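You operate a simulated robot arm through the tools that you are given. There is no shell and no other tool. Be economical: measure what you need, move in short steps, check, and stop when the job is done.

The job below is to be done with a simulated two-armed robot. You get a single attempt, and the scene is never put back.

Task
Open the fittings drawer, fetch the pale blue vial and stand it inside and shut the drawer again. Then open the bags drawer. Do these in the order given. Set down upright: pale blue vial.

Only the result counts: the job must be done as asked and must still hold three seconds after the hand-in. Knocking over, shifting, dropping, spilling or breaking anything else fails it.

Robot
Two 7-joint arms with two-finger parallel grippers on one trunk, on a base that drives. Base frame: it is fixed to the floor where the robot stands at the start and does not move with it; the origin is under the middle of the robot, x ahead of it, y to its left, z up. Readings come in cm, rad, newtons and seconds.
The left shoulder is at the start at [5, 16.8, 95.7], the right one opposite. With the tool pointing down near the work surface each hand reaches from about 16 to 66 cm from the robot's upright axis, wherever it stands, measured 20 degrees to its own side. Places, roughly: bags drawer [-320, 20, 40]; fittings drawer [70, 10, 40]; fittings drawer inside [70, 10, 40]; pale blue vial [175, -375, 75]. Payload 1.57 kg a hand.
The tool frame of a hand sits at the grasp point between the pads (the TCP): z along the fingers, y along the line on which they close. The tips reach 3 cm beyond it. The gripper opens to 8 cm. The fingers are 1.7 cm wide and 1.2 cm thick; the gripper's body (4 by 8.2 cm) begins 8 cm behind the TCP.
Orientation is that of the tool frame in the base frame, as a unit quaternion [x, y, z, w]. With the fingers straight down and closing along the base's y, the tool's x points along the base's -x, its y along +y and its z along -z.

Tools
- The arms move only by the tool send_rows. It takes "left_increments", "right_increments" or both (then of equal length, played together; a hand with none holds still); each is a list of rows, each an object (a shift or turn left out is 0, a gripper value left out holds the last) with "angular": the turn, a rotation vector about the base's x, y, z in rad, a list of three; "offset": the shift along the base's x, y, z in mm, a list of three; "gripper": the gripper command, from -1 (shut) to 1 (fully open), values between in proportion. In form: [{"angular": [wx, wy, wz], "offset": [dx, dy, dz], "gripper": gripper}, ...]. A call has 1 to 10 rows; each row is the pose to reach, as a shift and turn from the pose commanded when the call began. Rows are played at 5 a second. More than 5 cm and 0.15 rad between two rows, or a gripper value outside its range, and nothing of the call is played. Where a pose cannot be reached the arm comes as near as it can. A force on the tool above 40 N (or 10 N above the force at the start of the call, whichever is more), or a blocked arm, ends the call early, and 0.2 s more pass. The fingers move at their own pace (about 4.5 cm/s each) and stop on an object; they squeeze with about 40 N. The grip force told is the motor's: it shows also when the fingers shut on nothing. Time passes only in rows, and 0.2 s behind the last, so rows that repeat a pose let the fingers close. The reply holds the time, the measured pose of the TCP, the force on the tool along the base axes, the opening and the grip force, in the units named above and with some noise, with the torque about the TCP (base axes, N m) and any sound that the robot's microphone picked up.
- Cameras (640 x 400 px; columns grow to the right, rows downward): "scene" is now at [9.7, -0.87, 112.18]; the picture's right is [-0.16, -0.99, 0.00], its down [-0.92, 0.15, -0.36] and it looks along [0.36, -0.06, -0.93] (base axes); focal length 295 px, centre (320, 200). "left" rides on the left gripper at [7.2, 0.7, -12.2] in its tool frame; the picture's right is [-0.09, 1.00, 0.00], its down [-0.84, -0.08, -0.54] and it looks along [-0.54, -0.05, 0.84] (tool axes); focal length 238 px, centre (320, 200). "right" rides on the right gripper at [7.2, -0.7, -12.2] in its tool frame; the picture's right is [0.09, 1.00, 0.00], its down [-0.84, 0.08, -0.54] and it looks along [-0.54, 0.05, 0.84] (tool axes); focal length 238 px, centre (320, 200).
- capture(camera): a new picture of that camera. The clock stands still meanwhile.
- raise_lower(by): slides the trunk up (or, below 0, down) by that many cm; the arms and the scene camera ride with it, the base frame stays. It gives what a move gives, with no picture.
- steer(legs): drives the robot by 1 to 6 legs, each [ahead, left, turn to the left] in cm, cm and rad, along the robot's own axes; the way and the turn of a leg run together, so that a leg with both is an arc; at most 150 cm and 3.142 rad a leg. The arms and the cameras ride along, it lands a little off, and it stops where it bumps. It gives what a move gives.
- pan_tilt(pan, tilt): turns the head with the scene camera to pan (to the left, within 1.396 rad either way) and tilt (down, from -0.506 to 1.204), counted from straight ahead of the robot. It gives what a move gives.
- measure_at(camera, pixels): there is no depth. For up to 12 entries [column, row, z] of the newest picture of that camera ("zoom" is the newest enlarged one), the place [x, y] in the base frame at which the ray of that pixel passes the height z, good to about 0.2 cm. The clock stands still meanwhile.
- zoom(camera, box): a new picture of the part [left, top, right, bottom] of that camera's present view, enlarged. The clock stands still meanwhile.
- job_done(): hands the job in; it is judged then, once.

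Go step by step. Measure first, check grasps and placings, and put right what went wrong. The budget is 110 turns and 88 pictures, counting those below and the enlarged ones. Unless the task says otherwise, let go and move clear before handing in, and close with one line.

The tools are called after "Request:" as name(argument=value, ...) on one line, values as JSON. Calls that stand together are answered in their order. send_rows: Moves the arms, as the interface text tells. Its arguments: {"type":"object","properties":{"left_increments":{"type":"array"},"right_increments":{"type":"array"}},"required":[]} The other tools are called the same way: raise_lower (by) slides the trunk up or down; steer (legs) drives the base; pan_tilt (pan, tilt) turns the head that bears the scene camera; capture (camera) takes a picture; measure_at (camera, pixels) gives the place at which the rays of pixels pass given heights; zoom (camera, box) takes an enlarged picture of a part of a camera's view; job_done () hands the job in.

At the start:

```text
time_s: 0.0
left_ee_pos: [34.62, 2.07, 72.37]
left_ee_rot: [0.0, 1.0, 0.0, -0.001]
left_contact_force: [-0.1, -0.4, -0.2]
left_wrist_torque: [0.03, 0.01, 0.0]
left_width: 7.99
left_grasp_force: 0.1
right_ee_pos: [30.89, -27.02, 67.75]
right_ee_rot: [0.0, 1.0, 0.0, -0.001]
right_contact_force: [-0.4, 0.5, -0.2]
right_wrist_torque: [0.0, -0.01, -0.02]
right_width: 8.04
right_grasp_force: 0.0
trunk travel left (down, up): [-12.5, 31.8]
robot x, y, heading: [0.12, 0.22, 0.002]
head pan, tilt: [-0.159, 1.201]
```

scene: 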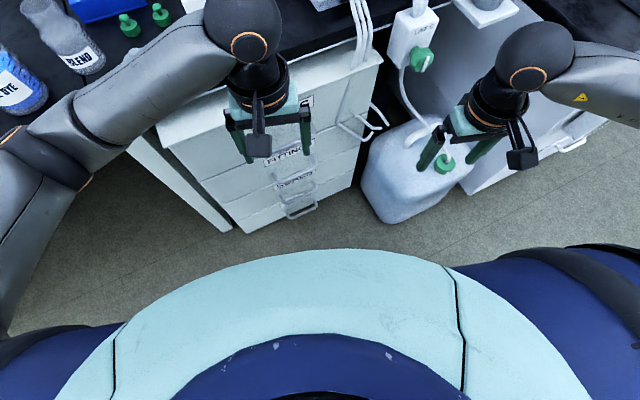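
right: 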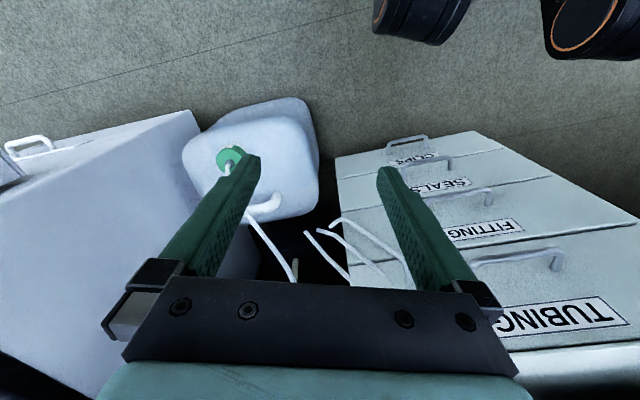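
left: 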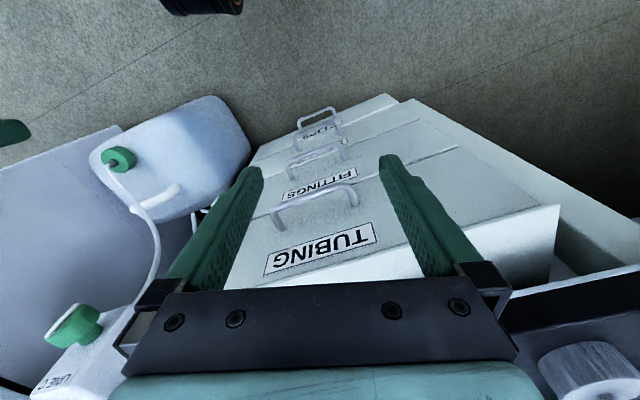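

The left camera shows a drawer unit with TUBING on top and FITTINGS second (around 320,183). I'll tilt the head up and look at the front of it.

Request:
pan_tilt(pan=0, tilt=0.75)

Request:
capture(camera="scene")

Request:
zoom(camera="left", box=[200, 80, 480, 280])

```text
time_s: 0.9
left_ee_pos: [34.53, 2.05, 72.38]
left_ee_rot: [0.0, 1.0, 0.0, 0.0]
left_contact_force: [-0.4, 0.3, 0.6]
left_wrist_torque: [0.02, 0.01, 0.01]
left_width: 8.01
left_grasp_force: 0.1
right_ee_pos: [31.07, -27.05, 67.71]
right_ee_rot: [0.0, 1.0, 0.001, 0.0]
right_contact_force: [-0.2, 0.6, 0.3]
right_wrist_torque: [-0.01, -0.01, 0.01]
right_width: 8.0
right_grasp_force: 0.1
trunk travel left (down, up): [-12.5, 31.8]
robot x, y, heading: [0.04, -0.16, -0.004]
head pan, tilt: [0.0, 0.75]
```

```text
84 pictures are left
```

scene: 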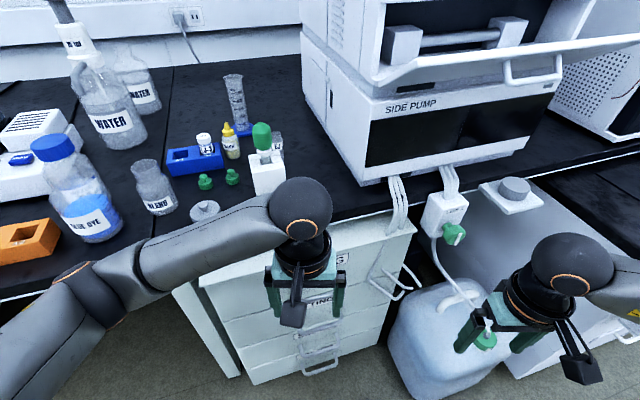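

```text
2.00 times, centred on (340, 180) of left
```

zoom: 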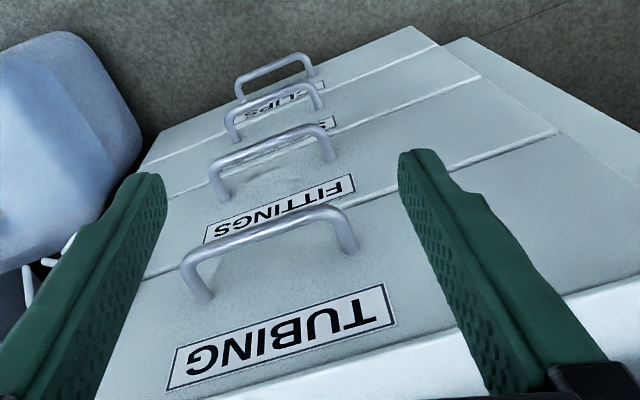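

The FITTINGS handle is the second one from the near end. I'll triangulate its ends from both wrist cameras.

Request:
zoom(camera="right", box=[340, 110, 640, 310])

Request:
measure_at(camera="left", pixels=[[287, 163, 40], [287, 163, 50], [287, 163, 60], [342, 145, 40], [342, 145, 50], [342, 145, 60], [275, 213, 50], [275, 213, 60], [353, 186, 50], [353, 186, 60]])

```text
2.00 times, centred on (490, 210) of right
```

zoom: 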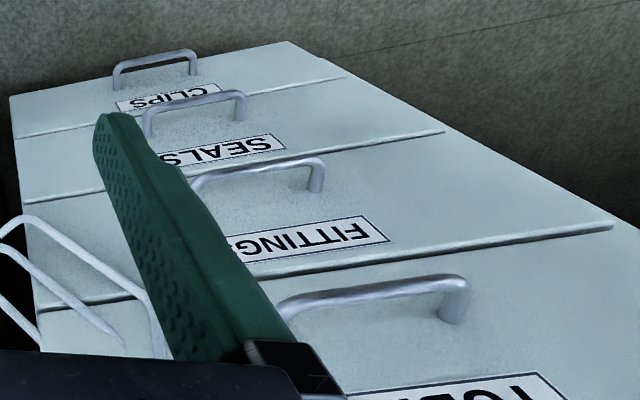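

```text
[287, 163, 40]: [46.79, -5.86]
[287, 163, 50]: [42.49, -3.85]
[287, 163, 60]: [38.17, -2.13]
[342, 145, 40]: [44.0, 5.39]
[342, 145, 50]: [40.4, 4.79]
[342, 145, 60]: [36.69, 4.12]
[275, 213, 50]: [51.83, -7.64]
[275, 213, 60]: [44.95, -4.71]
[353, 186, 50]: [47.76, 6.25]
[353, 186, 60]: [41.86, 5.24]
```

I have the left camera's rays. Now the same corners from the right camera.

Request:
measure_at(camera="right", pixels=[[489, 191, 40], [489, 191, 50], [489, 191, 60], [429, 201, 40], [429, 201, 50], [429, 201, 60], [562, 250, 50], [562, 250, 60]])

```text
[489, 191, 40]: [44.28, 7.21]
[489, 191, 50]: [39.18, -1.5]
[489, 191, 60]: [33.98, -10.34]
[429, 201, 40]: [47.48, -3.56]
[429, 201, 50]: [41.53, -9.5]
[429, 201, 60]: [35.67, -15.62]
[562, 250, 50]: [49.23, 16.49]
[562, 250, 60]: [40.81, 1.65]
```

From both rays the FITTINGS bar runs from about (45.6,-5.3) to (43.2,5.3) at z≈42.5, so the pull direction is about (-0.974,-0.226). I'll back off 20 cm, lower the trunk, and then turn the left hand to point forward.

Request:
steer(legs=[[-20, 0, 0]])

Request:
raise_lower(by=-10)

```text
time_s: 2.5
left_ee_pos: [14.85, 2.11, 72.43]
left_ee_rot: [0.001, 1.0, 0.0, 0.0]
left_contact_force: [0.8, 0.3, -0.2]
left_wrist_torque: [0.05, 0.04, 0.04]
left_width: 7.99
left_grasp_force: 0.0
right_ee_pos: [10.93, -27.07, 67.69]
right_ee_rot: [0.001, 1.0, 0.0, 0.0]
right_contact_force: [0.1, -0.7, -0.3]
right_wrist_torque: [-0.01, 0.02, -0.03]
right_width: 8.01
right_grasp_force: 0.0
trunk travel left (down, up): [-12.5, 31.8]
robot x, y, heading: [-19.98, 0.01, -0.004]
head pan, tilt: [0.0, 0.75]
```

```text
time_s: 3.8
left_ee_pos: [14.73, 2.02, 62.45]
left_ee_rot: [0.002, 1.0, 0.001, 0.0]
left_contact_force: [-0.3, 0.5, 0.2]
left_wrist_torque: [0.0, -0.01, 0.0]
left_width: 7.99
left_grasp_force: 0.0
right_ee_pos: [10.94, -27.08, 57.65]
right_ee_rot: [0.001, 1.0, 0.0, 0.001]
right_contact_force: [0.1, -0.3, -1.3]
right_wrist_torque: [0.03, -0.01, 0.02]
right_width: 8.01
right_grasp_force: 0.2
trunk travel left (down, up): [-2.5, 41.8]
robot x, y, heading: [-19.8, -0.09, -0.006]
head pan, tilt: [0.0, 0.75]
```

Now I turn the left hand toward the horizontal, fingers closing vertically, while moving it slightly forward.

Request:
send_rows(left_increments=[{"angular": [0.085, -0.067, -0.096], "offset": [10, -2, -3]}, {"angular": [0.17, -0.135, -0.192], "offset": [20, -4, -6]}, {"angular": [0.255, -0.202, -0.289], "offset": [30, -6, -9]}, {"angular": [0.34, -0.27, -0.385], "offset": [40, -8, -12]}, {"angular": [0.425, -0.337, -0.481], "offset": [50, -10, -15]}, {"angular": [0.509, -0.404, -0.577], "offset": [60, -12, -18]}, {"angular": [0.594, -0.472, -0.673], "offset": [70, -14, -21]}, {"angular": [0.679, -0.539, -0.77], "offset": [80, -16, -24]}, {"angular": [0.764, -0.607, -0.866], "offset": [90, -18, -27]}, {"angular": [0.849, -0.674, -0.962], "offset": [100, -20, -30], "gripper": 0.2}])

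```text
time_s: 6.0
left_ee_pos: [24.87, 0.06, 59.51]
left_ee_rot: [0.442, 0.747, 0.39, 0.308]
left_contact_force: [0.2, 0.5, -0.4]
left_wrist_torque: [0.01, -0.03, 0.01]
left_width: 4.78
left_grasp_force: 0.1
right_ee_pos: [10.79, -27.1, 57.68]
right_ee_rot: [0.001, 1.0, 0.001, 0.0]
right_contact_force: [-0.9, 0.8, -0.2]
right_wrist_torque: [0.03, 0.0, -0.01]
right_width: 8.0
right_grasp_force: 0.1
trunk travel left (down, up): [-2.5, 41.8]
robot x, y, heading: [-19.96, 0.25, 0.0]
head pan, tilt: [0.0, 0.75]
```

The arm follows. I finish the turn and go to the pre-grasp point about 10 cm short of the bar.

Request:
send_rows(left_increments=[{"angular": [0.044, -0.035, -0.05], "offset": [20, -4, -27]}, {"angular": [0.088, -0.07, -0.1], "offset": [41, -9, -54]}, {"angular": [0.131, -0.104, -0.149], "offset": [62, -13, -82]}, {"angular": [0.175, -0.139, -0.199], "offset": [82, -18, -109]}, {"angular": [0.175, -0.139, -0.199], "offset": [103, -22, -136]}])

Request:
capture(camera="left")

Request:
capture(camera="scene")

```text
time_s: 7.2
left_ee_pos: [35.26, -2.23, 45.73]
left_ee_rot: [0.511, 0.64, 0.45, 0.356]
left_contact_force: [1.2, -0.3, -0.3]
left_wrist_torque: [0.03, 0.03, 0.01]
left_width: 4.8
left_grasp_force: 0.0
right_ee_pos: [10.94, -27.16, 57.63]
right_ee_rot: [0.001, 1.0, 0.0, 0.0]
right_contact_force: [-0.1, 0.1, 0.4]
right_wrist_torque: [0.01, 0.0, 0.04]
right_width: 8.01
right_grasp_force: 0.0
trunk travel left (down, up): [-2.5, 41.8]
robot x, y, heading: [-20.14, 0.25, -0.003]
head pan, tilt: [0.0, 0.75]
```

```text
81 pictures are left
```

left: 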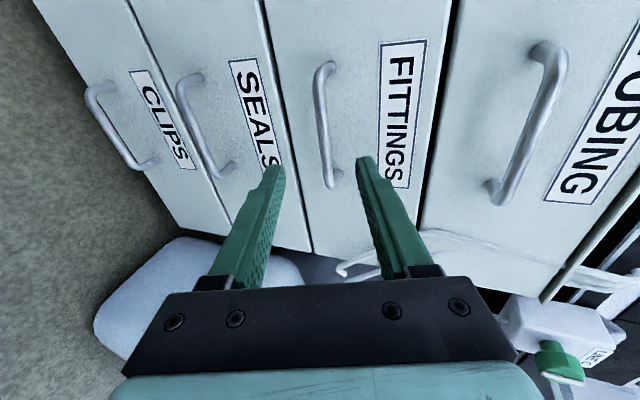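

```text
80 pictures are left
```

scene: 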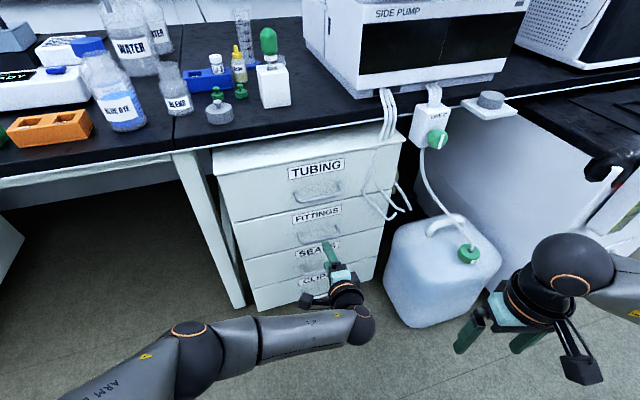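

The bar lies between the fingers at (323,70)-(333,185). I'll check its position from this view.

Request:
measure_at(camera="left", pixels=[[318, 75, 42.5], [330, 183, 42.5], [318, 75, 41.5], [330, 183, 41.5], [320, 130, 42.5]])

Request:
measure_at(camera="scene", pixels=[[298, 232, 42.5], [338, 223, 42.5]])

```text
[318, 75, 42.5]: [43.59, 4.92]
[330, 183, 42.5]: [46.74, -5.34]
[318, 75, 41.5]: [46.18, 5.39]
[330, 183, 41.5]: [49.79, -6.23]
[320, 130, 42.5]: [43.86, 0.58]
```

```text
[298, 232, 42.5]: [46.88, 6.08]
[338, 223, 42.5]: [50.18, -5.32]
```

Consistent with the earlier fix. I narrow the opening, move in along the tool axis, then shut.

Request:
send_rows(left_increments=[{"offset": [0, 0, 0], "gripper": -0.2}, {"offset": [27, 6, -9]}, {"offset": [54, 12, -19]}, {"offset": [70, 15, -24]}, {"offset": [81, 18, -28]}, {"offset": [81, 18, -28]}])

Request:
capture(camera="left")

```text
time_s: 8.0
left_ee_pos: [40.53, 0.8, 45.55]
left_ee_rot: [0.5, 0.636, 0.471, 0.351]
left_contact_force: [-16.3, -0.7, 5.9]
left_wrist_torque: [0.05, 0.28, 0.2]
left_width: 3.03
left_grasp_force: 0.0
right_ee_pos: [10.77, -26.99, 57.73]
right_ee_rot: [0.002, 1.0, 0.0, 0.0]
right_contact_force: [0.1, 0.4, -0.2]
right_wrist_torque: [-0.02, 0.01, -0.01]
right_width: 7.98
right_grasp_force: 0.0
trunk travel left (down, up): [-2.5, 41.8]
robot x, y, heading: [-20.37, 0.13, 0.001]
head pan, tilt: [0.0, 0.75]
stopped in row 3 (left hand): the force on the tool passed its limit at 215 N (the readings are from after the stop); the commanded pose is now the measured one
```

```text
79 pictures are left
```

left: 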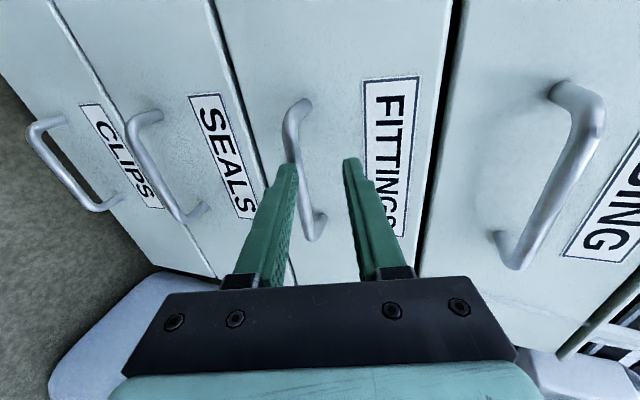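

The lower finger struck the bar end-on. I'll back off 5 cm and re-measure the bar from this and a second view.

Request:
measure_at(camera="left", pixels=[[297, 150, 43.5], [297, 150, 42.5], [297, 150, 41.5], [297, 150, 40.5], [290, 112, 42.5], [290, 112, 41.5], [312, 230, 42.5], [312, 230, 41.5]])

Request:
send_rows(left_increments=[{"offset": [-25, -6, 0]}, {"offset": [-50, -12, 0]}, {"offset": [-50, -12, 0]}])

Request:
capture(camera="left")

Request:
zoom(camera="scene", box=[240, 130, 400, 330])

```text
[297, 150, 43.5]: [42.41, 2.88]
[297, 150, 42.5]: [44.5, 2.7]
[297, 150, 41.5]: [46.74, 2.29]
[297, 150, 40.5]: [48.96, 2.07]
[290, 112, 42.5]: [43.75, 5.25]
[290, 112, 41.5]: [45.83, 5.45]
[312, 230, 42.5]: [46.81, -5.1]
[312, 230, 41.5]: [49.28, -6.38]
```

```text
time_s: 9.0
left_ee_pos: [39.63, 0.23, 50.54]
left_ee_rot: [0.473, 0.619, 0.5, 0.379]
left_contact_force: [-0.2, 0.0, -0.8]
left_wrist_torque: [0.01, -0.01, -0.01]
left_width: 3.2
left_grasp_force: 0.2
right_ee_pos: [10.85, -27.07, 57.66]
right_ee_rot: [0.002, 1.0, 0.0, -0.001]
right_contact_force: [-1.1, 0.3, -0.2]
right_wrist_torque: [0.02, 0.0, 0.01]
right_width: 8.03
right_grasp_force: 0.0
trunk travel left (down, up): [-2.5, 41.8]
robot x, y, heading: [-19.62, 0.05, 0.0]
head pan, tilt: [0.0, 0.75]
stopped in row 3 (left hand): the arm was blocked; the commanded pose is now the measured one
```

```text
78 pictures are left
```

left: 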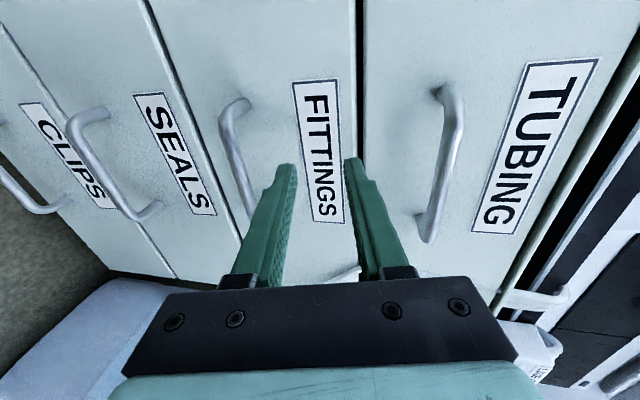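

```text
2.00 times, centred on (320, 230) of scene
```

zoom: 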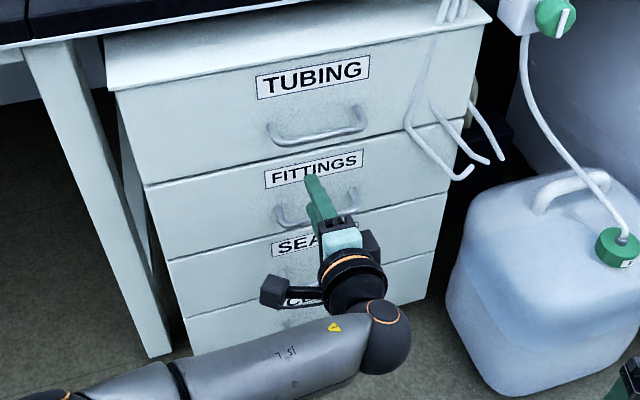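

The hand rose to z=50.5 rather than backing off, so some other part of the arm may be touching. I'll look at the whole arm.

Request:
pan_tilt(pan=0.3, tilt=1.1)

Request:
capture(camera="scene")

```text
time_s: 9.8
left_ee_pos: [39.77, 0.38, 50.43]
left_ee_rot: [0.473, 0.62, 0.498, 0.379]
left_contact_force: [-0.2, 0.1, -0.2]
left_wrist_torque: [-0.02, -0.02, 0.0]
left_width: 3.17
left_grasp_force: 0.0
right_ee_pos: [10.94, -27.06, 57.7]
right_ee_rot: [0.001, 1.0, 0.0, 0.0]
right_contact_force: [0.2, 0.1, 0.0]
right_wrist_torque: [-0.01, -0.04, 0.02]
right_width: 7.99
right_grasp_force: 0.0
trunk travel left (down, up): [-2.5, 41.8]
robot x, y, heading: [-20.05, 0.46, 0.002]
head pan, tilt: [0.3, 1.1]
```

```text
76 pictures are left
```

scene: 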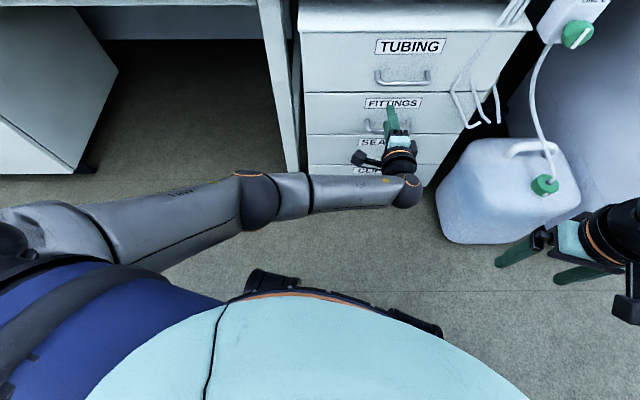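

Request:
measure_at(camera="scene", pixels=[[258, 195, 50], [258, 195, 60], [258, 195, 40], [290, 168, 0], [280, 40, 60], [405, 190, 45], [405, 190, 50], [400, 155, 50]])

Request:
measure_at(camera="left", pixels=[[237, 150, 42.5], [237, 150, 41.5], [237, 150, 40.5], [237, 150, 43.5], [237, 103, 42.5], [237, 103, 41.5]])

```text
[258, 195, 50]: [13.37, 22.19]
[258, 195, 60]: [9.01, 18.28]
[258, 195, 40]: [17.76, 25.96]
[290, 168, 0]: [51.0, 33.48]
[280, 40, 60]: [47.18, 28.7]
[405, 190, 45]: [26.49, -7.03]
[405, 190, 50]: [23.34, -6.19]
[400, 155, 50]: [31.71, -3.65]
```

```text
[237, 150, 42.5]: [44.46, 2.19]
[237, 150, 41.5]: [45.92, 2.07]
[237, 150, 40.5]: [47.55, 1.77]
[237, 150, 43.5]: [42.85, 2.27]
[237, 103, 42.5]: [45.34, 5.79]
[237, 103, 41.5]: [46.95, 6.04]
```

The rays agree that the bar is near (44.5,2.5,42.5), so the block came from the folded arm itself, with the upper arm low beside the base. I'll drive back 12 cm and raise the trunk 10 cm for a less folded pose.

Request:
steer(legs=[[-12, 0, 0]])

Request:
raise_lower(by=10)

Request:
send_rows(left_increments=[{"offset": [0, 0, -30]}, {"offset": [0, 0, -60]}, {"offset": [0, 0, -60]}])

```text
time_s: 11.1
left_ee_pos: [27.6, 0.32, 50.51]
left_ee_rot: [0.473, 0.62, 0.498, 0.379]
left_contact_force: [-0.3, -0.1, 0.8]
left_wrist_torque: [-0.02, -0.01, 0.0]
left_width: 3.22
left_grasp_force: 0.1
right_ee_pos: [-1.15, -27.06, 57.8]
right_ee_rot: [0.0, 1.0, 0.0, 0.0]
right_contact_force: [-1.2, 0.3, 0.5]
right_wrist_torque: [0.0, 0.01, 0.0]
right_width: 7.98
right_grasp_force: 0.0
trunk travel left (down, up): [-2.5, 41.8]
robot x, y, heading: [-32.13, -0.14, 0.001]
head pan, tilt: [0.3, 1.1]
```

```text
time_s: 12.4
left_ee_pos: [27.6, 0.36, 60.42]
left_ee_rot: [0.473, 0.619, 0.499, 0.379]
left_contact_force: [0.2, -0.4, 0.1]
left_wrist_torque: [-0.02, 0.01, 0.02]
left_width: 3.18
left_grasp_force: 0.0
right_ee_pos: [-1.16, -27.02, 67.58]
right_ee_rot: [0.002, 1.0, 0.0, -0.001]
right_contact_force: [0.0, 0.1, -0.1]
right_wrist_torque: [-0.02, 0.02, -0.01]
right_width: 7.98
right_grasp_force: 0.1
trunk travel left (down, up): [-12.5, 31.8]
robot x, y, heading: [-32.2, 0.04, 0.001]
head pan, tilt: [0.3, 1.1]
```

```text
time_s: 13.0
left_ee_pos: [31.31, 16.54, 54.28]
left_ee_rot: [0.443, 0.604, 0.588, 0.306]
left_contact_force: [-0.3, -0.5, 0.1]
left_wrist_torque: [-0.01, 0.0, 0.03]
left_width: 3.2
left_grasp_force: 0.0
right_ee_pos: [-1.18, -27.07, 67.62]
right_ee_rot: [0.001, 1.0, 0.001, 0.0]
right_contact_force: [0.3, 0.0, -0.1]
right_wrist_torque: [0.0, 0.01, -0.01]
right_width: 7.99
right_grasp_force: 0.1
trunk travel left (down, up): [-12.5, 31.8]
robot x, y, heading: [-31.86, 0.25, -0.002]
head pan, tilt: [0.3, 1.1]
stopped in row 3 (left hand): the arm was blocked; the commanded pose is now the measured one
```

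The arm is at a wrist limit in this roll. I'll bring the tool back to pointing down at a comfortable place, then try the opposite roll.

Request:
send_rows(left_increments=[{"angular": [-0.105, 0.054, 0.079], "offset": [-20, -5, 14]}, {"angular": [-0.209, 0.109, 0.158], "offset": [-40, -10, 28]}, {"angular": [-0.314, 0.163, 0.237], "offset": [-60, -15, 42]}, {"angular": [-0.419, 0.218, 0.316], "offset": [-80, -20, 56]}, {"angular": [-0.523, 0.272, 0.395], "offset": [-100, -25, 70]}, {"angular": [-0.628, 0.327, 0.473], "offset": [-120, -30, 84]}, {"angular": [-0.733, 0.381, 0.552], "offset": [-140, -35, 98]}, {"angular": [-0.838, 0.436, 0.631], "offset": [-160, -40, 112]}, {"angular": [-0.942, 0.49, 0.71], "offset": [-180, -45, 126]}, {"angular": [-1.047, 0.545, 0.789], "offset": [-200, -50, 140]}])

```text
time_s: 14.9
left_ee_pos: [16.35, 19.67, 64.73]
left_ee_rot: [0.166, 0.922, 0.33, 0.115]
left_contact_force: [-0.4, 0.9, -0.2]
left_wrist_torque: [0.02, -0.02, 0.0]
left_width: 3.22
left_grasp_force: 0.0
right_ee_pos: [-1.09, -27.03, 67.6]
right_ee_rot: [0.001, 1.0, 0.0, -0.001]
right_contact_force: [-0.2, -0.2, 0.5]
right_wrist_torque: [0.05, 0.01, -0.02]
right_width: 7.99
right_grasp_force: 0.1
trunk travel left (down, up): [-12.5, 31.8]
robot x, y, heading: [-32.24, 0.17, -0.006]
head pan, tilt: [0.3, 1.1]
stopped in row 9 (left hand): the arm was blocked; the commanded pose is now the measured one
```

Request:
send_rows(left_increments=[{"angular": [-0.113, 0.039, 0.057], "offset": [-6, -10, 7]}, {"angular": [-0.226, 0.079, 0.114], "offset": [-12, -20, 14]}, {"angular": [-0.339, 0.118, 0.17], "offset": [-18, -30, 21]}, {"angular": [-0.452, 0.157, 0.227], "offset": [-24, -40, 28]}, {"angular": [-0.565, 0.197, 0.284], "offset": [-30, -50, 35]}, {"angular": [-0.678, 0.236, 0.341], "offset": [-36, -60, 42]}, {"angular": [-0.678, 0.236, 0.341], "offset": [-36, -60, 42]}])

Request:
capture(camera="scene")

```text
time_s: 15.6
left_ee_pos: [14.56, 27.18, 65.71]
left_ee_rot: [0.067, 0.949, 0.304, 0.044]
left_contact_force: [0.1, -1.0, -0.2]
left_wrist_torque: [0.01, 0.01, 0.04]
left_width: 3.19
left_grasp_force: 0.0
right_ee_pos: [-1.21, -26.99, 67.64]
right_ee_rot: [0.0, 1.0, 0.0, 0.0]
right_contact_force: [-0.1, -0.1, 0.0]
right_wrist_torque: [0.05, 0.02, 0.02]
right_width: 8.0
right_grasp_force: 0.0
trunk travel left (down, up): [-12.5, 31.8]
robot x, y, heading: [-32.23, -0.03, -0.003]
head pan, tilt: [0.3, 1.1]
stopped in row 3 (left hand): the arm was blocked; the commanded pose is now the measured one
```

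```text
75 pictures are left
```

scene: 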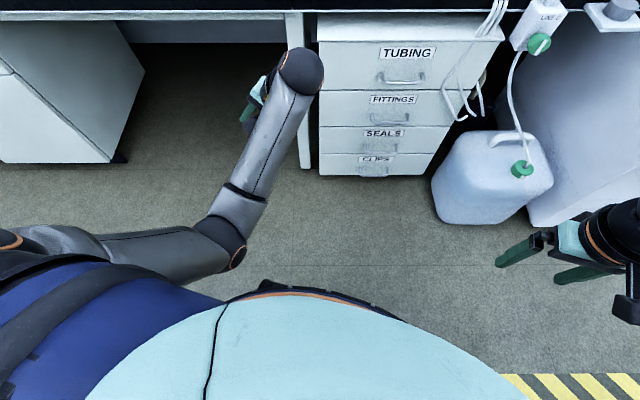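

The arm is still pinned by a joint limit, with the tool leaning left. I'll try to unwind it while stretching the hand forward and down.

Request:
send_rows(left_increments=[{"angular": [-0.12, 0.0, 0.0], "offset": [15, -20, -10]}, {"angular": [-0.24, 0.01, 0.02], "offset": [30, -40, -20]}, {"angular": [-0.36, 0.03, 0.04], "offset": [45, -60, -30]}, {"angular": [-0.48, 0.06, 0.06], "offset": [60, -80, -40]}, {"angular": [-0.6, 0.09, 0.1], "offset": [75, -100, -50]}])

Request:
capture(camera="scene")

```text
time_s: 16.8
left_ee_pos: [22.38, 17.51, 60.69]
left_ee_rot: [0.015, 1.0, 0.007, 0.007]
left_contact_force: [-0.3, 0.7, 0.1]
left_wrist_torque: [-0.05, 0.02, 0.01]
left_width: 3.22
left_grasp_force: 0.0
right_ee_pos: [-1.1, -27.01, 67.65]
right_ee_rot: [0.001, 1.0, 0.0, 0.0]
right_contact_force: [1.1, 0.1, 0.7]
right_wrist_torque: [0.01, 0.0, -0.03]
right_width: 8.01
right_grasp_force: 0.0
trunk travel left (down, up): [-12.5, 31.8]
robot x, y, heading: [-31.76, 0.21, -0.0]
head pan, tilt: [0.3, 1.1]
```

```text
74 pictures are left
```

scene: 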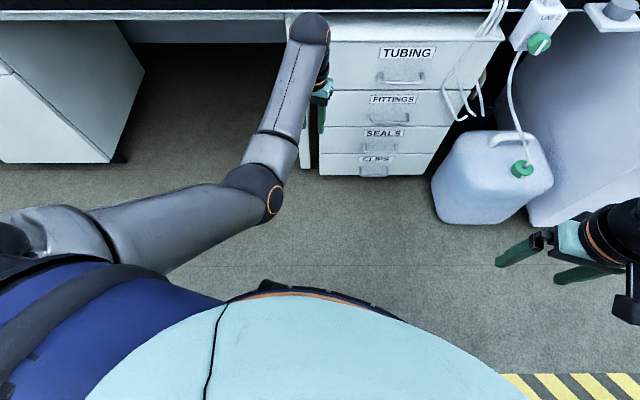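

The tool is now straight down and free. I'll hook the bar instead, with the fingers nearly vertical and tilted 22° forward, which is a natural pose. First I set that orientation here, opening the fingers to about 5 cm.

Request:
send_rows(left_increments=[{"angular": [0.009, -0.076, 0.045], "offset": [-12, -38, -8], "gripper": 0.2}, {"angular": [0.018, -0.153, 0.09], "offset": [-24, -76, -16]}, {"angular": [0.026, -0.229, 0.135], "offset": [-36, -114, -24]}, {"angular": [0.035, -0.306, 0.18], "offset": [-48, -152, -32]}, {"angular": [0.044, -0.382, 0.225], "offset": [-64, -190, -40]}, {"angular": [0.044, -0.382, 0.225], "offset": [-64, -190, -40]}])

Request:
pan_tilt(pan=0, tilt=0.9)

Request:
capture(camera="scene")

Request:
capture(camera="left")

```text
time_s: 17.4
left_ee_pos: [27.12, 16.29, 68.67]
left_ee_rot: [-0.055, 0.981, 0.06, 0.176]
left_contact_force: [0.9, -0.4, 0.3]
left_wrist_torque: [0.0, -0.03, 0.01]
left_width: 4.8
left_grasp_force: 0.0
right_ee_pos: [-1.1, -27.04, 67.78]
right_ee_rot: [0.001, 1.0, 0.0, -0.002]
right_contact_force: [0.2, 1.0, -0.6]
right_wrist_torque: [-0.02, -0.02, 0.0]
right_width: 7.98
right_grasp_force: 0.1
trunk travel left (down, up): [-12.5, 31.8]
robot x, y, heading: [-32.11, 0.07, -0.004]
head pan, tilt: [0.3, 1.1]
stopped in row 3 (left hand): the arm was blocked; the commanded pose is now the measured one
```

```text
time_s: 18.2
left_ee_pos: [26.99, 16.38, 68.59]
left_ee_rot: [-0.054, 0.981, 0.061, 0.176]
left_contact_force: [-0.3, 0.3, 0.0]
left_wrist_torque: [-0.01, -0.02, 0.01]
left_width: 4.8
left_grasp_force: 0.1
right_ee_pos: [-1.16, -27.04, 67.74]
right_ee_rot: [0.001, 1.0, 0.0, 0.0]
right_contact_force: [-0.2, 0.0, 0.2]
right_wrist_torque: [0.02, -0.03, 0.01]
right_width: 7.98
right_grasp_force: 0.1
trunk travel left (down, up): [-12.5, 31.8]
robot x, y, heading: [-31.98, 0.18, -0.002]
head pan, tilt: [0.0, 0.901]
```

```text
73 pictures are left
```

scene: 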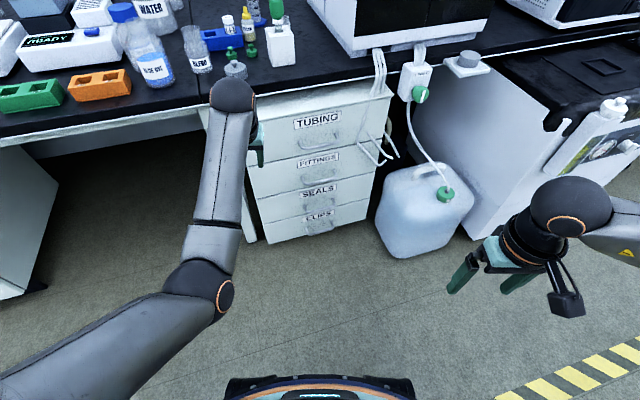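

```text
72 pictures are left
```

left: 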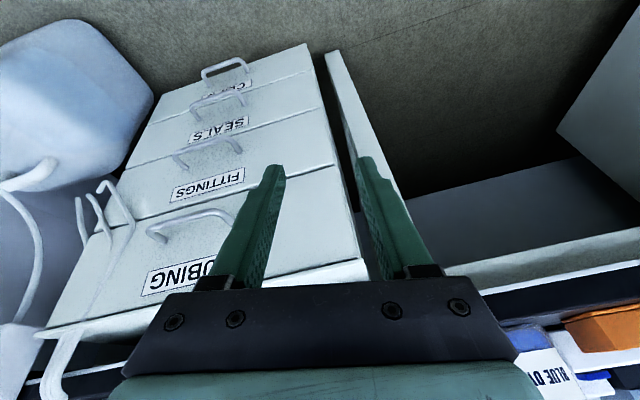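

The left arm's elbow has drifted into a bad posture, while the right arm is still clean. I'll park the left hand back and outward, then work with the right.

Request:
send_rows(left_increments=[{"offset": [-30, 25, 5]}, {"offset": [-60, 50, 10]}, {"offset": [-90, 75, 15]}, {"offset": [-120, 100, 20]}, {"offset": [-150, 120, 25]}, {"offset": [-180, 140, 30]}, {"offset": [-200, 160, 30]}])

Request:
capture(camera="scene")

```text
time_s: 18.9
left_ee_pos: [22.95, 23.23, 76.83]
left_ee_rot: [-0.062, 0.965, 0.061, 0.246]
left_contact_force: [0.2, 0.0, 0.0]
left_wrist_torque: [0.04, -0.01, -0.01]
left_width: 4.8
left_grasp_force: 0.1
right_ee_pos: [-1.17, -26.98, 67.7]
right_ee_rot: [0.002, 1.0, 0.0, -0.001]
right_contact_force: [-1.4, 0.8, -0.1]
right_wrist_torque: [0.0, 0.02, 0.0]
right_width: 8.02
right_grasp_force: 0.0
trunk travel left (down, up): [-12.5, 31.8]
robot x, y, heading: [-32.31, -0.24, -0.003]
head pan, tilt: [0.0, 0.901]
stopped in row 3 (left hand): the arm was blocked; the commanded pose is now the measured one
```

```text
71 pictures are left
```

scene: 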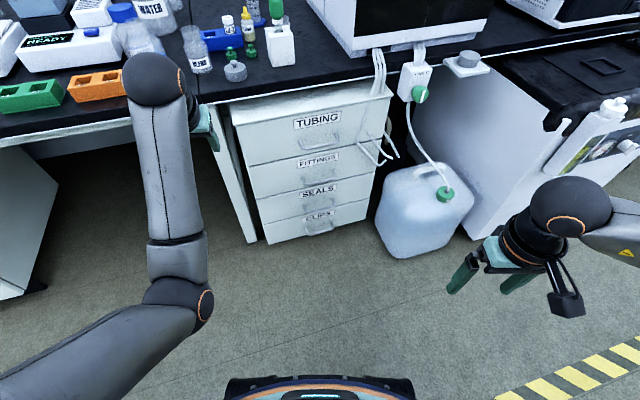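

Request:
send_rows(left_increments=[{"angular": [0.0, 0.05, 0.05], "offset": [-5, 40, -5]}, {"angular": [0.0, 0.1, 0.1], "offset": [-15, 80, -10]}, {"angular": [0.0, 0.15, 0.15], "offset": [-30, 120, -15]}, {"angular": [0.0, 0.2, 0.2], "offset": [-50, 160, -20]}, {"angular": [0.0, 0.25, 0.25], "offset": [-75, 200, -25]}, {"angular": [0.0, 0.3, 0.3], "offset": [-105, 230, -30]}, {"angular": [0.0, 0.35, 0.35], "offset": [-140, 255, -35]}, {"angular": [0.0, 0.4, 0.4], "offset": [-175, 280, -40]}])

Request:
pan_tilt(pan=0.5, tilt=0.9)

Request:
capture(camera="scene")

```text
time_s: 20.8
left_ee_pos: [5.32, 51.14, 72.9]
left_ee_rot: [-0.238, 0.963, 0.119, 0.033]
left_contact_force: [-0.4, 0.2, -0.1]
left_wrist_torque: [0.0, -0.01, -0.01]
left_width: 4.8
left_grasp_force: 0.0
right_ee_pos: [-1.11, -26.96, 67.68]
right_ee_rot: [0.001, 1.0, 0.0, 0.0]
right_contact_force: [0.0, 0.1, -0.1]
right_wrist_torque: [0.02, 0.03, 0.03]
right_width: 7.99
right_grasp_force: 0.0
trunk travel left (down, up): [-12.5, 31.8]
robot x, y, heading: [-32.16, 0.28, -0.001]
head pan, tilt: [0.0, 0.901]
```

```text
time_s: 21.7
left_ee_pos: [5.29, 51.12, 72.86]
left_ee_rot: [-0.239, 0.963, 0.12, 0.034]
left_contact_force: [-0.4, 0.4, 0.8]
left_wrist_torque: [-0.01, 0.01, 0.01]
left_width: 4.79
left_grasp_force: 0.1
right_ee_pos: [-1.09, -27.05, 67.6]
right_ee_rot: [0.002, 1.0, 0.0, 0.0]
right_contact_force: [-0.4, -0.2, 0.0]
right_wrist_torque: [-0.01, 0.01, -0.02]
right_width: 8.02
right_grasp_force: 0.0
trunk travel left (down, up): [-12.5, 31.8]
robot x, y, heading: [-31.86, 0.31, -0.0]
head pan, tilt: [0.499, 0.901]
```

```text
70 pictures are left
```

scene: 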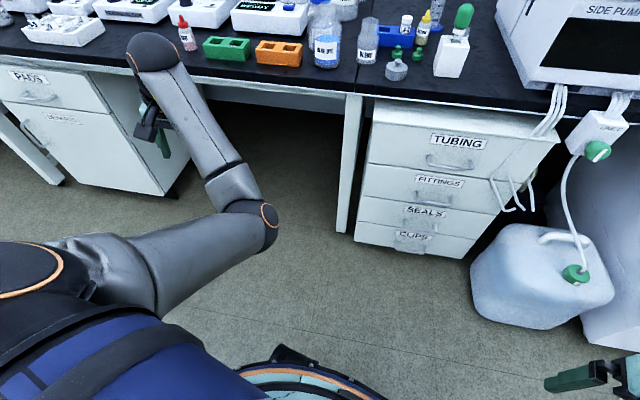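

The left arm follows here. I'll tuck it a little further back beside the robot so it stays out of the way.

Request:
send_rows(left_increments=[{"angular": [0.05, 0.0, 0.07], "offset": [-35, 5, 0]}, {"angular": [0.1, 0.0, 0.14], "offset": [-70, 10, 0]}, {"angular": [0.15, 0.0, 0.21], "offset": [-105, 10, 0]}, {"angular": [0.2, 0.0, 0.28], "offset": [-140, 5, 0]}, {"angular": [0.25, 0.0, 0.35], "offset": [-175, 0, 0]}, {"angular": [0.3, 0.0, 0.42], "offset": [-210, -10, 0]}, {"angular": [0.3, 0.0, 0.5], "offset": [-240, -20, 0]}])

Request:
steer(legs=[[0, 14, 0]])

Request:
capture(camera="scene")

```text
time_s: 23.3
left_ee_pos: [-17.87, 50.86, 73.31]
left_ee_rot: [-0.468, 0.839, 0.272, 0.047]
left_contact_force: [-0.8, 0.4, 0.8]
left_wrist_torque: [0.02, -0.03, 0.03]
left_width: 4.79
left_grasp_force: 0.0
left hand out of reach, approached as far as the arm can: row 7
right_ee_pos: [-1.18, -27.1, 67.74]
right_ee_rot: [0.0, 1.0, 0.0, 0.0]
right_contact_force: [0.0, 0.0, -0.4]
right_wrist_torque: [0.03, 0.0, 0.02]
right_width: 7.99
right_grasp_force: 0.0
trunk travel left (down, up): [-12.5, 31.8]
robot x, y, heading: [-31.88, 0.57, 0.001]
head pan, tilt: [0.499, 0.901]
```

```text
time_s: 25.2
left_ee_pos: [-17.9, 65.13, 73.34]
left_ee_rot: [-0.466, 0.841, 0.273, 0.044]
left_contact_force: [0.7, 0.2, -0.3]
left_wrist_torque: [-0.02, -0.02, -0.01]
left_width: 4.8
left_grasp_force: 0.1
right_ee_pos: [-1.12, -12.84, 67.7]
right_ee_rot: [0.001, 1.0, 0.0, 0.0]
right_contact_force: [0.2, 0.3, 0.1]
right_wrist_torque: [-0.02, 0.02, -0.02]
right_width: 8.02
right_grasp_force: 0.1
trunk travel left (down, up): [-12.5, 31.8]
robot x, y, heading: [-32.08, 14.25, 0.001]
head pan, tilt: [0.499, 0.901]
```

```text
69 pictures are left
```

scene: 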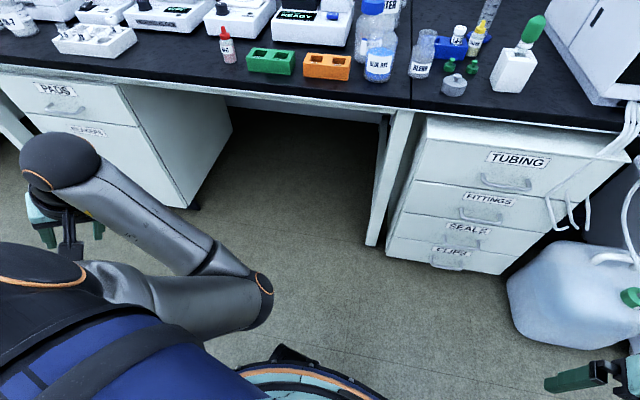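

Left arm is parked. Now the right hand takes the hook orientation (22° forward tilt, 13° yaw) and moves ahead of the drawer front.

Request:
send_rows(right_increments=[{"angular": [0.006, -0.055, 0.032], "offset": [34, 17, -21], "gripper": 0.2}, {"angular": [0.013, -0.109, 0.064], "offset": [69, 34, -42]}, {"angular": [0.019, -0.164, 0.097], "offset": [103, 51, -63]}, {"angular": [0.025, -0.218, 0.129], "offset": [138, 67, -84]}, {"angular": [0.031, -0.273, 0.161], "offset": [172, 84, -105]}, {"angular": [0.038, -0.328, 0.193], "offset": [207, 101, -126]}, {"angular": [0.044, -0.382, 0.225], "offset": [241, 118, -147]}])

Request:
steer(legs=[[10, 0, 0]])

Request:
capture(camera="right")

```text
time_s: 26.8
left_ee_pos: [-17.76, 65.09, 73.33]
left_ee_rot: [-0.466, 0.84, 0.274, 0.045]
left_contact_force: [0.3, 0.6, 0.0]
left_wrist_torque: [-0.01, 0.02, 0.0]
left_width: 4.8
left_grasp_force: 0.1
right_ee_pos: [23.17, -0.95, 52.99]
right_ee_rot: [-0.111, 0.975, 0.021, 0.19]
right_contact_force: [0.9, 0.0, 0.6]
right_wrist_torque: [0.03, 0.01, -0.03]
right_width: 4.78
right_grasp_force: 0.1
trunk travel left (down, up): [-12.5, 31.8]
robot x, y, heading: [-31.62, 14.25, -0.004]
head pan, tilt: [0.499, 0.901]
```

```text
time_s: 27.9
left_ee_pos: [-7.76, 65.1, 73.33]
left_ee_rot: [-0.466, 0.84, 0.274, 0.044]
left_contact_force: [-0.9, -0.6, 0.4]
left_wrist_torque: [0.0, 0.02, 0.03]
left_width: 4.8
left_grasp_force: 0.0
right_ee_pos: [33.09, -1.01, 52.95]
right_ee_rot: [-0.11, 0.976, 0.022, 0.189]
right_contact_force: [-0.1, 0.3, -0.7]
right_wrist_torque: [0.01, -0.03, 0.01]
right_width: 4.79
right_grasp_force: 0.0
trunk travel left (down, up): [-12.5, 31.8]
robot x, y, heading: [-22.25, 14.04, -0.004]
head pan, tilt: [0.499, 0.901]
```

```text
68 pictures are left
```

right: 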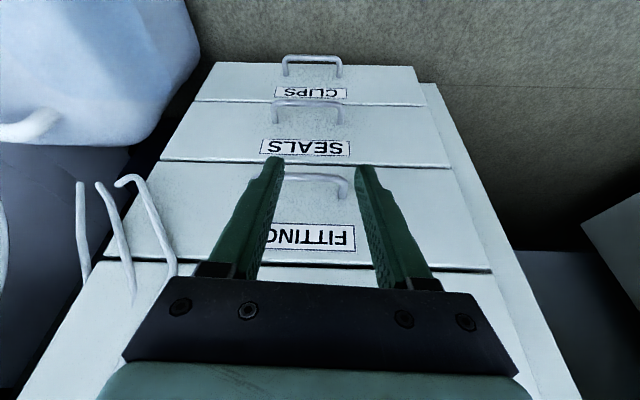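

The view is square to the drawer. I'll measure rays to the bar and the FITTINGS label corner (356,252), then shift and measure again to find the handle standoff.

Request:
measure_at(camera="right", pixels=[[356, 252, 40], [356, 252, 50], [354, 226, 40], [354, 226, 50], [345, 181, 40], [345, 181, 50], [452, 168, 30], [452, 168, 40], [490, 270, 40], [490, 270, 50]])

Request:
send_rows(right_increments=[{"offset": [-20, -30, 30]}, {"offset": [-40, -60, 60]}, {"offset": [-40, -60, 60]}])

Request:
capture(camera="right")

```text
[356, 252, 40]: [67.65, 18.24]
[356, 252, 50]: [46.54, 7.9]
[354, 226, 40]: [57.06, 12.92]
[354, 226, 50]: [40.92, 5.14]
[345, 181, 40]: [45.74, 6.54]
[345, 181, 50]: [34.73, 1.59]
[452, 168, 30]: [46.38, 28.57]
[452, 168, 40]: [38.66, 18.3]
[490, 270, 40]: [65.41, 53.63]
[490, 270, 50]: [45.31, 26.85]
```

```text
time_s: 28.7
left_ee_pos: [-8.0, 64.99, 73.24]
left_ee_rot: [-0.466, 0.84, 0.274, 0.046]
left_contact_force: [-1.7, -1.1, 0.4]
left_wrist_torque: [0.01, -0.03, 0.04]
left_width: 4.8
left_grasp_force: 0.1
right_ee_pos: [28.94, -6.95, 59.24]
right_ee_rot: [-0.109, 0.976, 0.022, 0.188]
right_contact_force: [-0.6, -0.7, 0.4]
right_wrist_torque: [-0.03, -0.04, -0.03]
right_width: 4.78
right_grasp_force: 0.1
trunk travel left (down, up): [-12.5, 31.8]
robot x, y, heading: [-21.73, 14.11, -0.002]
head pan, tilt: [0.499, 0.901]
```

```text
67 pictures are left
```

right: 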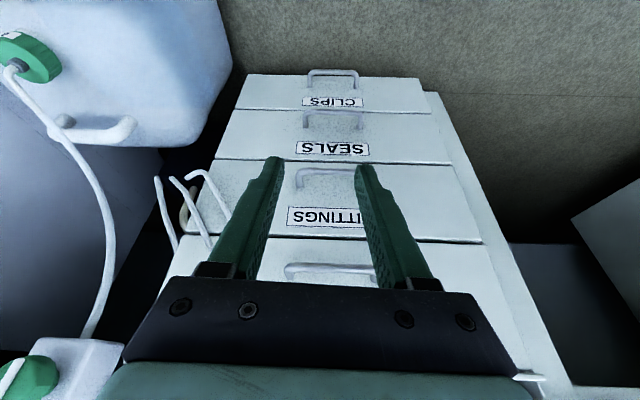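

Request:
measure_at(camera="right", pixels=[[481, 243, 40], [481, 243, 50], [481, 243, 55], [451, 164, 30], [451, 164, 40], [300, 171, 40], [300, 171, 45], [352, 169, 40], [352, 169, 45], [288, 264, 50], [288, 264, 60]])

```text
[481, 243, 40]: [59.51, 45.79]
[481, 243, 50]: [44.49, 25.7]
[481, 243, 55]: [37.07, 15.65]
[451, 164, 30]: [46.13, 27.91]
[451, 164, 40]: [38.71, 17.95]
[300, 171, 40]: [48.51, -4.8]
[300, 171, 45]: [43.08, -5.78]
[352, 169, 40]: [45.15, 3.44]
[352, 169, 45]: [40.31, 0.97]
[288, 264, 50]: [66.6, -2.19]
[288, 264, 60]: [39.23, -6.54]
```

The drawer face is only about 2.7 cm behind the bar, so the 1.7 cm wide fingers won't hook; the thin side (1.2 cm) must go behind it, so I need a rolled grip. I'll roll the right hand +90° about its own axis, camera to the inner side, and see whether the arm accepts it.

Request:
send_rows(right_increments=[{"angular": [0.0546, 0.0127, -0.1386], "offset": [-5, 0, 0]}, {"angular": [0.1092, 0.0254, -0.2772], "offset": [-10, 0, 0]}, {"angular": [0.1638, 0.0381, -0.4158], "offset": [-15, 0, 0]}, {"angular": [0.2184, 0.0508, -0.5544], "offset": [-20, 0, 0]}, {"angular": [0.273, 0.0635, -0.693], "offset": [-25, 0, 0]}, {"angular": [0.3276, 0.0762, -0.8316], "offset": [-30, 0, 0]}, {"angular": [0.3822, 0.0889, -0.9702], "offset": [-35, 0, 0]}, {"angular": [0.4368, 0.1016, -1.1088], "offset": [-40, 0, 0]}, {"angular": [0.4914, 0.1143, -1.2474], "offset": [-45, 0, 0]}, {"angular": [0.546, 0.127, -1.386], "offset": [-50, 0, 0]}])

Request:
pan_tilt(pan=-0.3, tilt=0.9)

Request:
capture(camera="scene")

```text
time_s: 30.9
left_ee_pos: [-7.9, 65.08, 73.3]
left_ee_rot: [-0.466, 0.84, 0.273, 0.046]
left_contact_force: [0.3, -0.7, 0.5]
left_wrist_torque: [0.02, -0.01, 0.05]
left_width: 4.81
left_grasp_force: 0.0
right_ee_pos: [23.9, -7.15, 59.04]
right_ee_rot: [0.584, 0.789, 0.146, 0.122]
right_contact_force: [0.5, 0.3, 0.8]
right_wrist_torque: [-0.02, 0.02, 0.02]
right_width: 4.81
right_grasp_force: 0.1
trunk travel left (down, up): [-12.5, 31.8]
robot x, y, heading: [-22.05, 14.35, -0.003]
head pan, tilt: [0.499, 0.901]
```

```text
time_s: 32.1
left_ee_pos: [-7.94, 65.05, 73.48]
left_ee_rot: [-0.466, 0.84, 0.274, 0.046]
left_contact_force: [0.5, -1.5, 0.1]
left_wrist_torque: [0.02, -0.01, 0.01]
left_width: 4.81
left_grasp_force: 0.0
right_ee_pos: [23.89, -7.05, 58.97]
right_ee_rot: [0.583, 0.79, 0.146, 0.123]
right_contact_force: [-0.6, 0.4, 1.1]
right_wrist_torque: [-0.01, -0.01, -0.01]
right_width: 4.81
right_grasp_force: 0.0
trunk travel left (down, up): [-12.5, 31.8]
robot x, y, heading: [-22.01, 14.61, -0.004]
head pan, tilt: [-0.3, 0.901]
```

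```text
66 pictures are left
```

scene: 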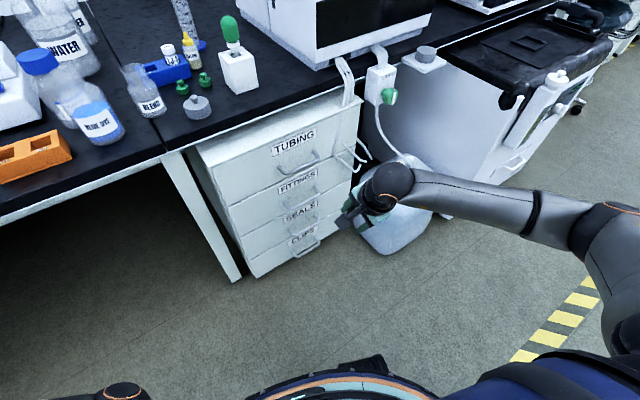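

The roll went well and the elbow is comfortably outward. Next: drive 5 cm nearer, tilt further to 55° from vertical, and go to the pre-grasp point 8 cm before the bar.

Request:
steer(legs=[[5, 0, 0]])

Request:
send_rows(right_increments=[{"angular": [0.032, -0.111, -0.013], "offset": [5, 11, -20], "gripper": -0.4}, {"angular": [0.064, -0.222, -0.026], "offset": [15, 22, -45]}, {"angular": [0.096, -0.333, -0.039], "offset": [30, 33, -75]}, {"angular": [0.128, -0.444, -0.052], "offset": [50, 44, -100]}, {"angular": [0.16, -0.554, -0.065], "offset": [70, 50, -122]}, {"angular": [0.16, -0.554, -0.065], "offset": [91, 55, -122]}, {"angular": [0.16, -0.554, -0.065], "offset": [91, 55, -122]}])

Request:
capture(camera="right")

```text
time_s: 33.0
left_ee_pos: [-3.11, 65.07, 73.43]
left_ee_rot: [-0.466, 0.84, 0.274, 0.046]
left_contact_force: [0.1, -0.6, 0.0]
left_wrist_torque: [-0.01, 0.01, 0.01]
left_width: 4.79
left_grasp_force: 0.1
right_ee_pos: [28.74, -7.01, 59.01]
right_ee_rot: [0.583, 0.79, 0.146, 0.124]
right_contact_force: [-0.2, 0.3, -0.5]
right_wrist_torque: [0.03, -0.01, -0.01]
right_width: 4.78
right_grasp_force: 0.1
trunk travel left (down, up): [-12.5, 31.8]
robot x, y, heading: [-16.86, 14.27, -0.006]
head pan, tilt: [-0.3, 0.901]
```

```text
time_s: 34.8
left_ee_pos: [-3.06, 65.14, 73.37]
left_ee_rot: [-0.467, 0.84, 0.273, 0.045]
left_contact_force: [-0.9, 0.4, 0.5]
left_wrist_torque: [0.02, 0.0, -0.01]
left_width: 4.81
left_grasp_force: 0.1
right_ee_pos: [37.39, -5.31, 45.83]
right_ee_rot: [0.549, 0.704, 0.33, 0.308]
right_contact_force: [-0.2, -0.1, -0.7]
right_wrist_torque: [0.01, -0.04, -0.01]
right_width: 2.41
right_grasp_force: 0.1
right hand out of reach, approached as far as the arm can: row 3, 4
trunk travel left (down, up): [-12.5, 31.8]
robot x, y, heading: [-17.16, 14.44, 0.0]
head pan, tilt: [-0.3, 0.901]
stopped in row 7 (right hand): the arm was blocked; the commanded pose is now the measured one
```

```text
65 pictures are left
```

right: 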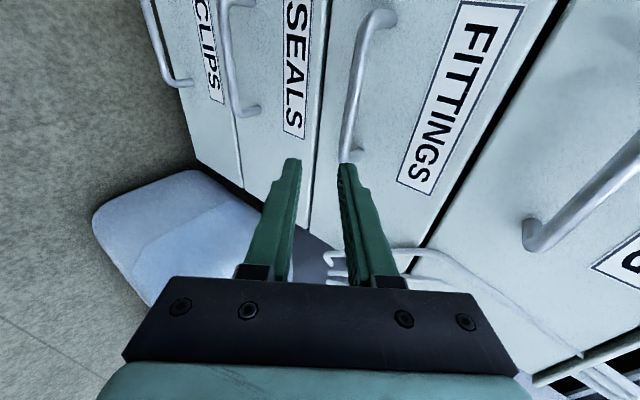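

The orientation is right but the arm stopped 3.7 cm short in y at a joint limit. I can instead hold the arm rigid and use the base and trunk for the approach. First I check the bar in this view: its ends are at about (380,20) and (345,155).

Request:
measure_at(camera="right", pixels=[[354, 90, 42.5], [354, 90, 41.5], [354, 90, 43.5], [345, 150, 42.5], [372, 20, 42.5], [345, 150, 41.5], [372, 20, 41.5]])

Request:
zoom(camera="right", box=[260, 0, 460, 240])

```text
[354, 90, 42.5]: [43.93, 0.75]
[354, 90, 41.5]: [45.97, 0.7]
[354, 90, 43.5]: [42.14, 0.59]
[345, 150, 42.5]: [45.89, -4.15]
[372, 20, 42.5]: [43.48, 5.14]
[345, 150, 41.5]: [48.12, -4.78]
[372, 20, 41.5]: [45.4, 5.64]
```

```text
1.67 times, centred on (360, 120) of right
```

zoom: 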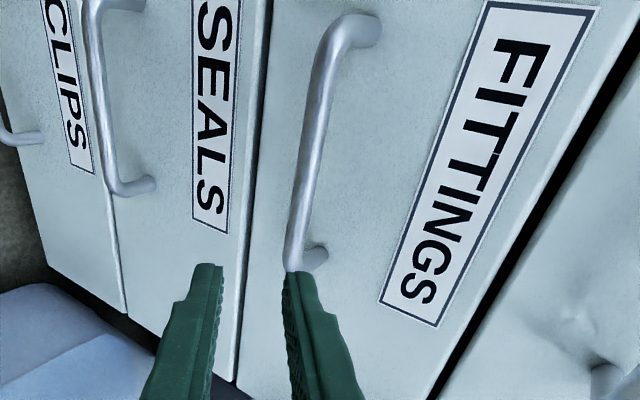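

The bar is confirmed at (44.4,0,42.5). I move the base 2.5 ahead and 4.6 left, so the fingertips end about 2.4 cm short of the bar.

Request:
steer(legs=[[2.3, 4.6, 0]])

Request:
capture(camera="right")

```text
time_s: 35.9
left_ee_pos: [-0.76, 69.83, 73.27]
left_ee_rot: [-0.466, 0.84, 0.274, 0.046]
left_contact_force: [0.3, -0.6, -0.2]
left_wrist_torque: [-0.02, -0.02, 0.0]
left_width: 4.81
left_grasp_force: 0.1
right_ee_pos: [39.65, -0.69, 45.84]
right_ee_rot: [0.548, 0.704, 0.33, 0.308]
right_contact_force: [0.6, 0.7, -0.1]
right_wrist_torque: [-0.01, -0.03, -0.02]
right_width: 2.41
right_grasp_force: 0.1
trunk travel left (down, up): [-12.5, 31.8]
robot x, y, heading: [-15.01, 18.91, -0.005]
head pan, tilt: [-0.3, 0.901]
```

```text
63 pictures are left
```

right: 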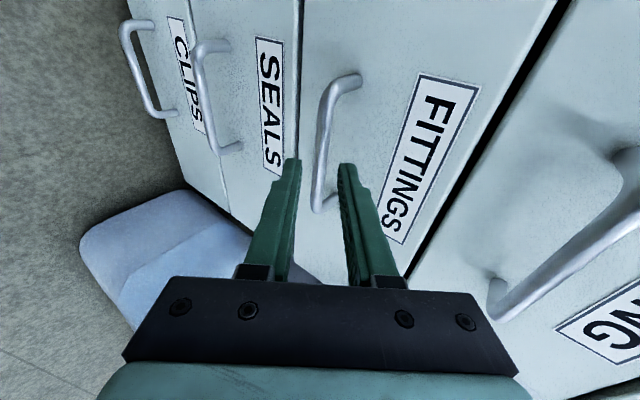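

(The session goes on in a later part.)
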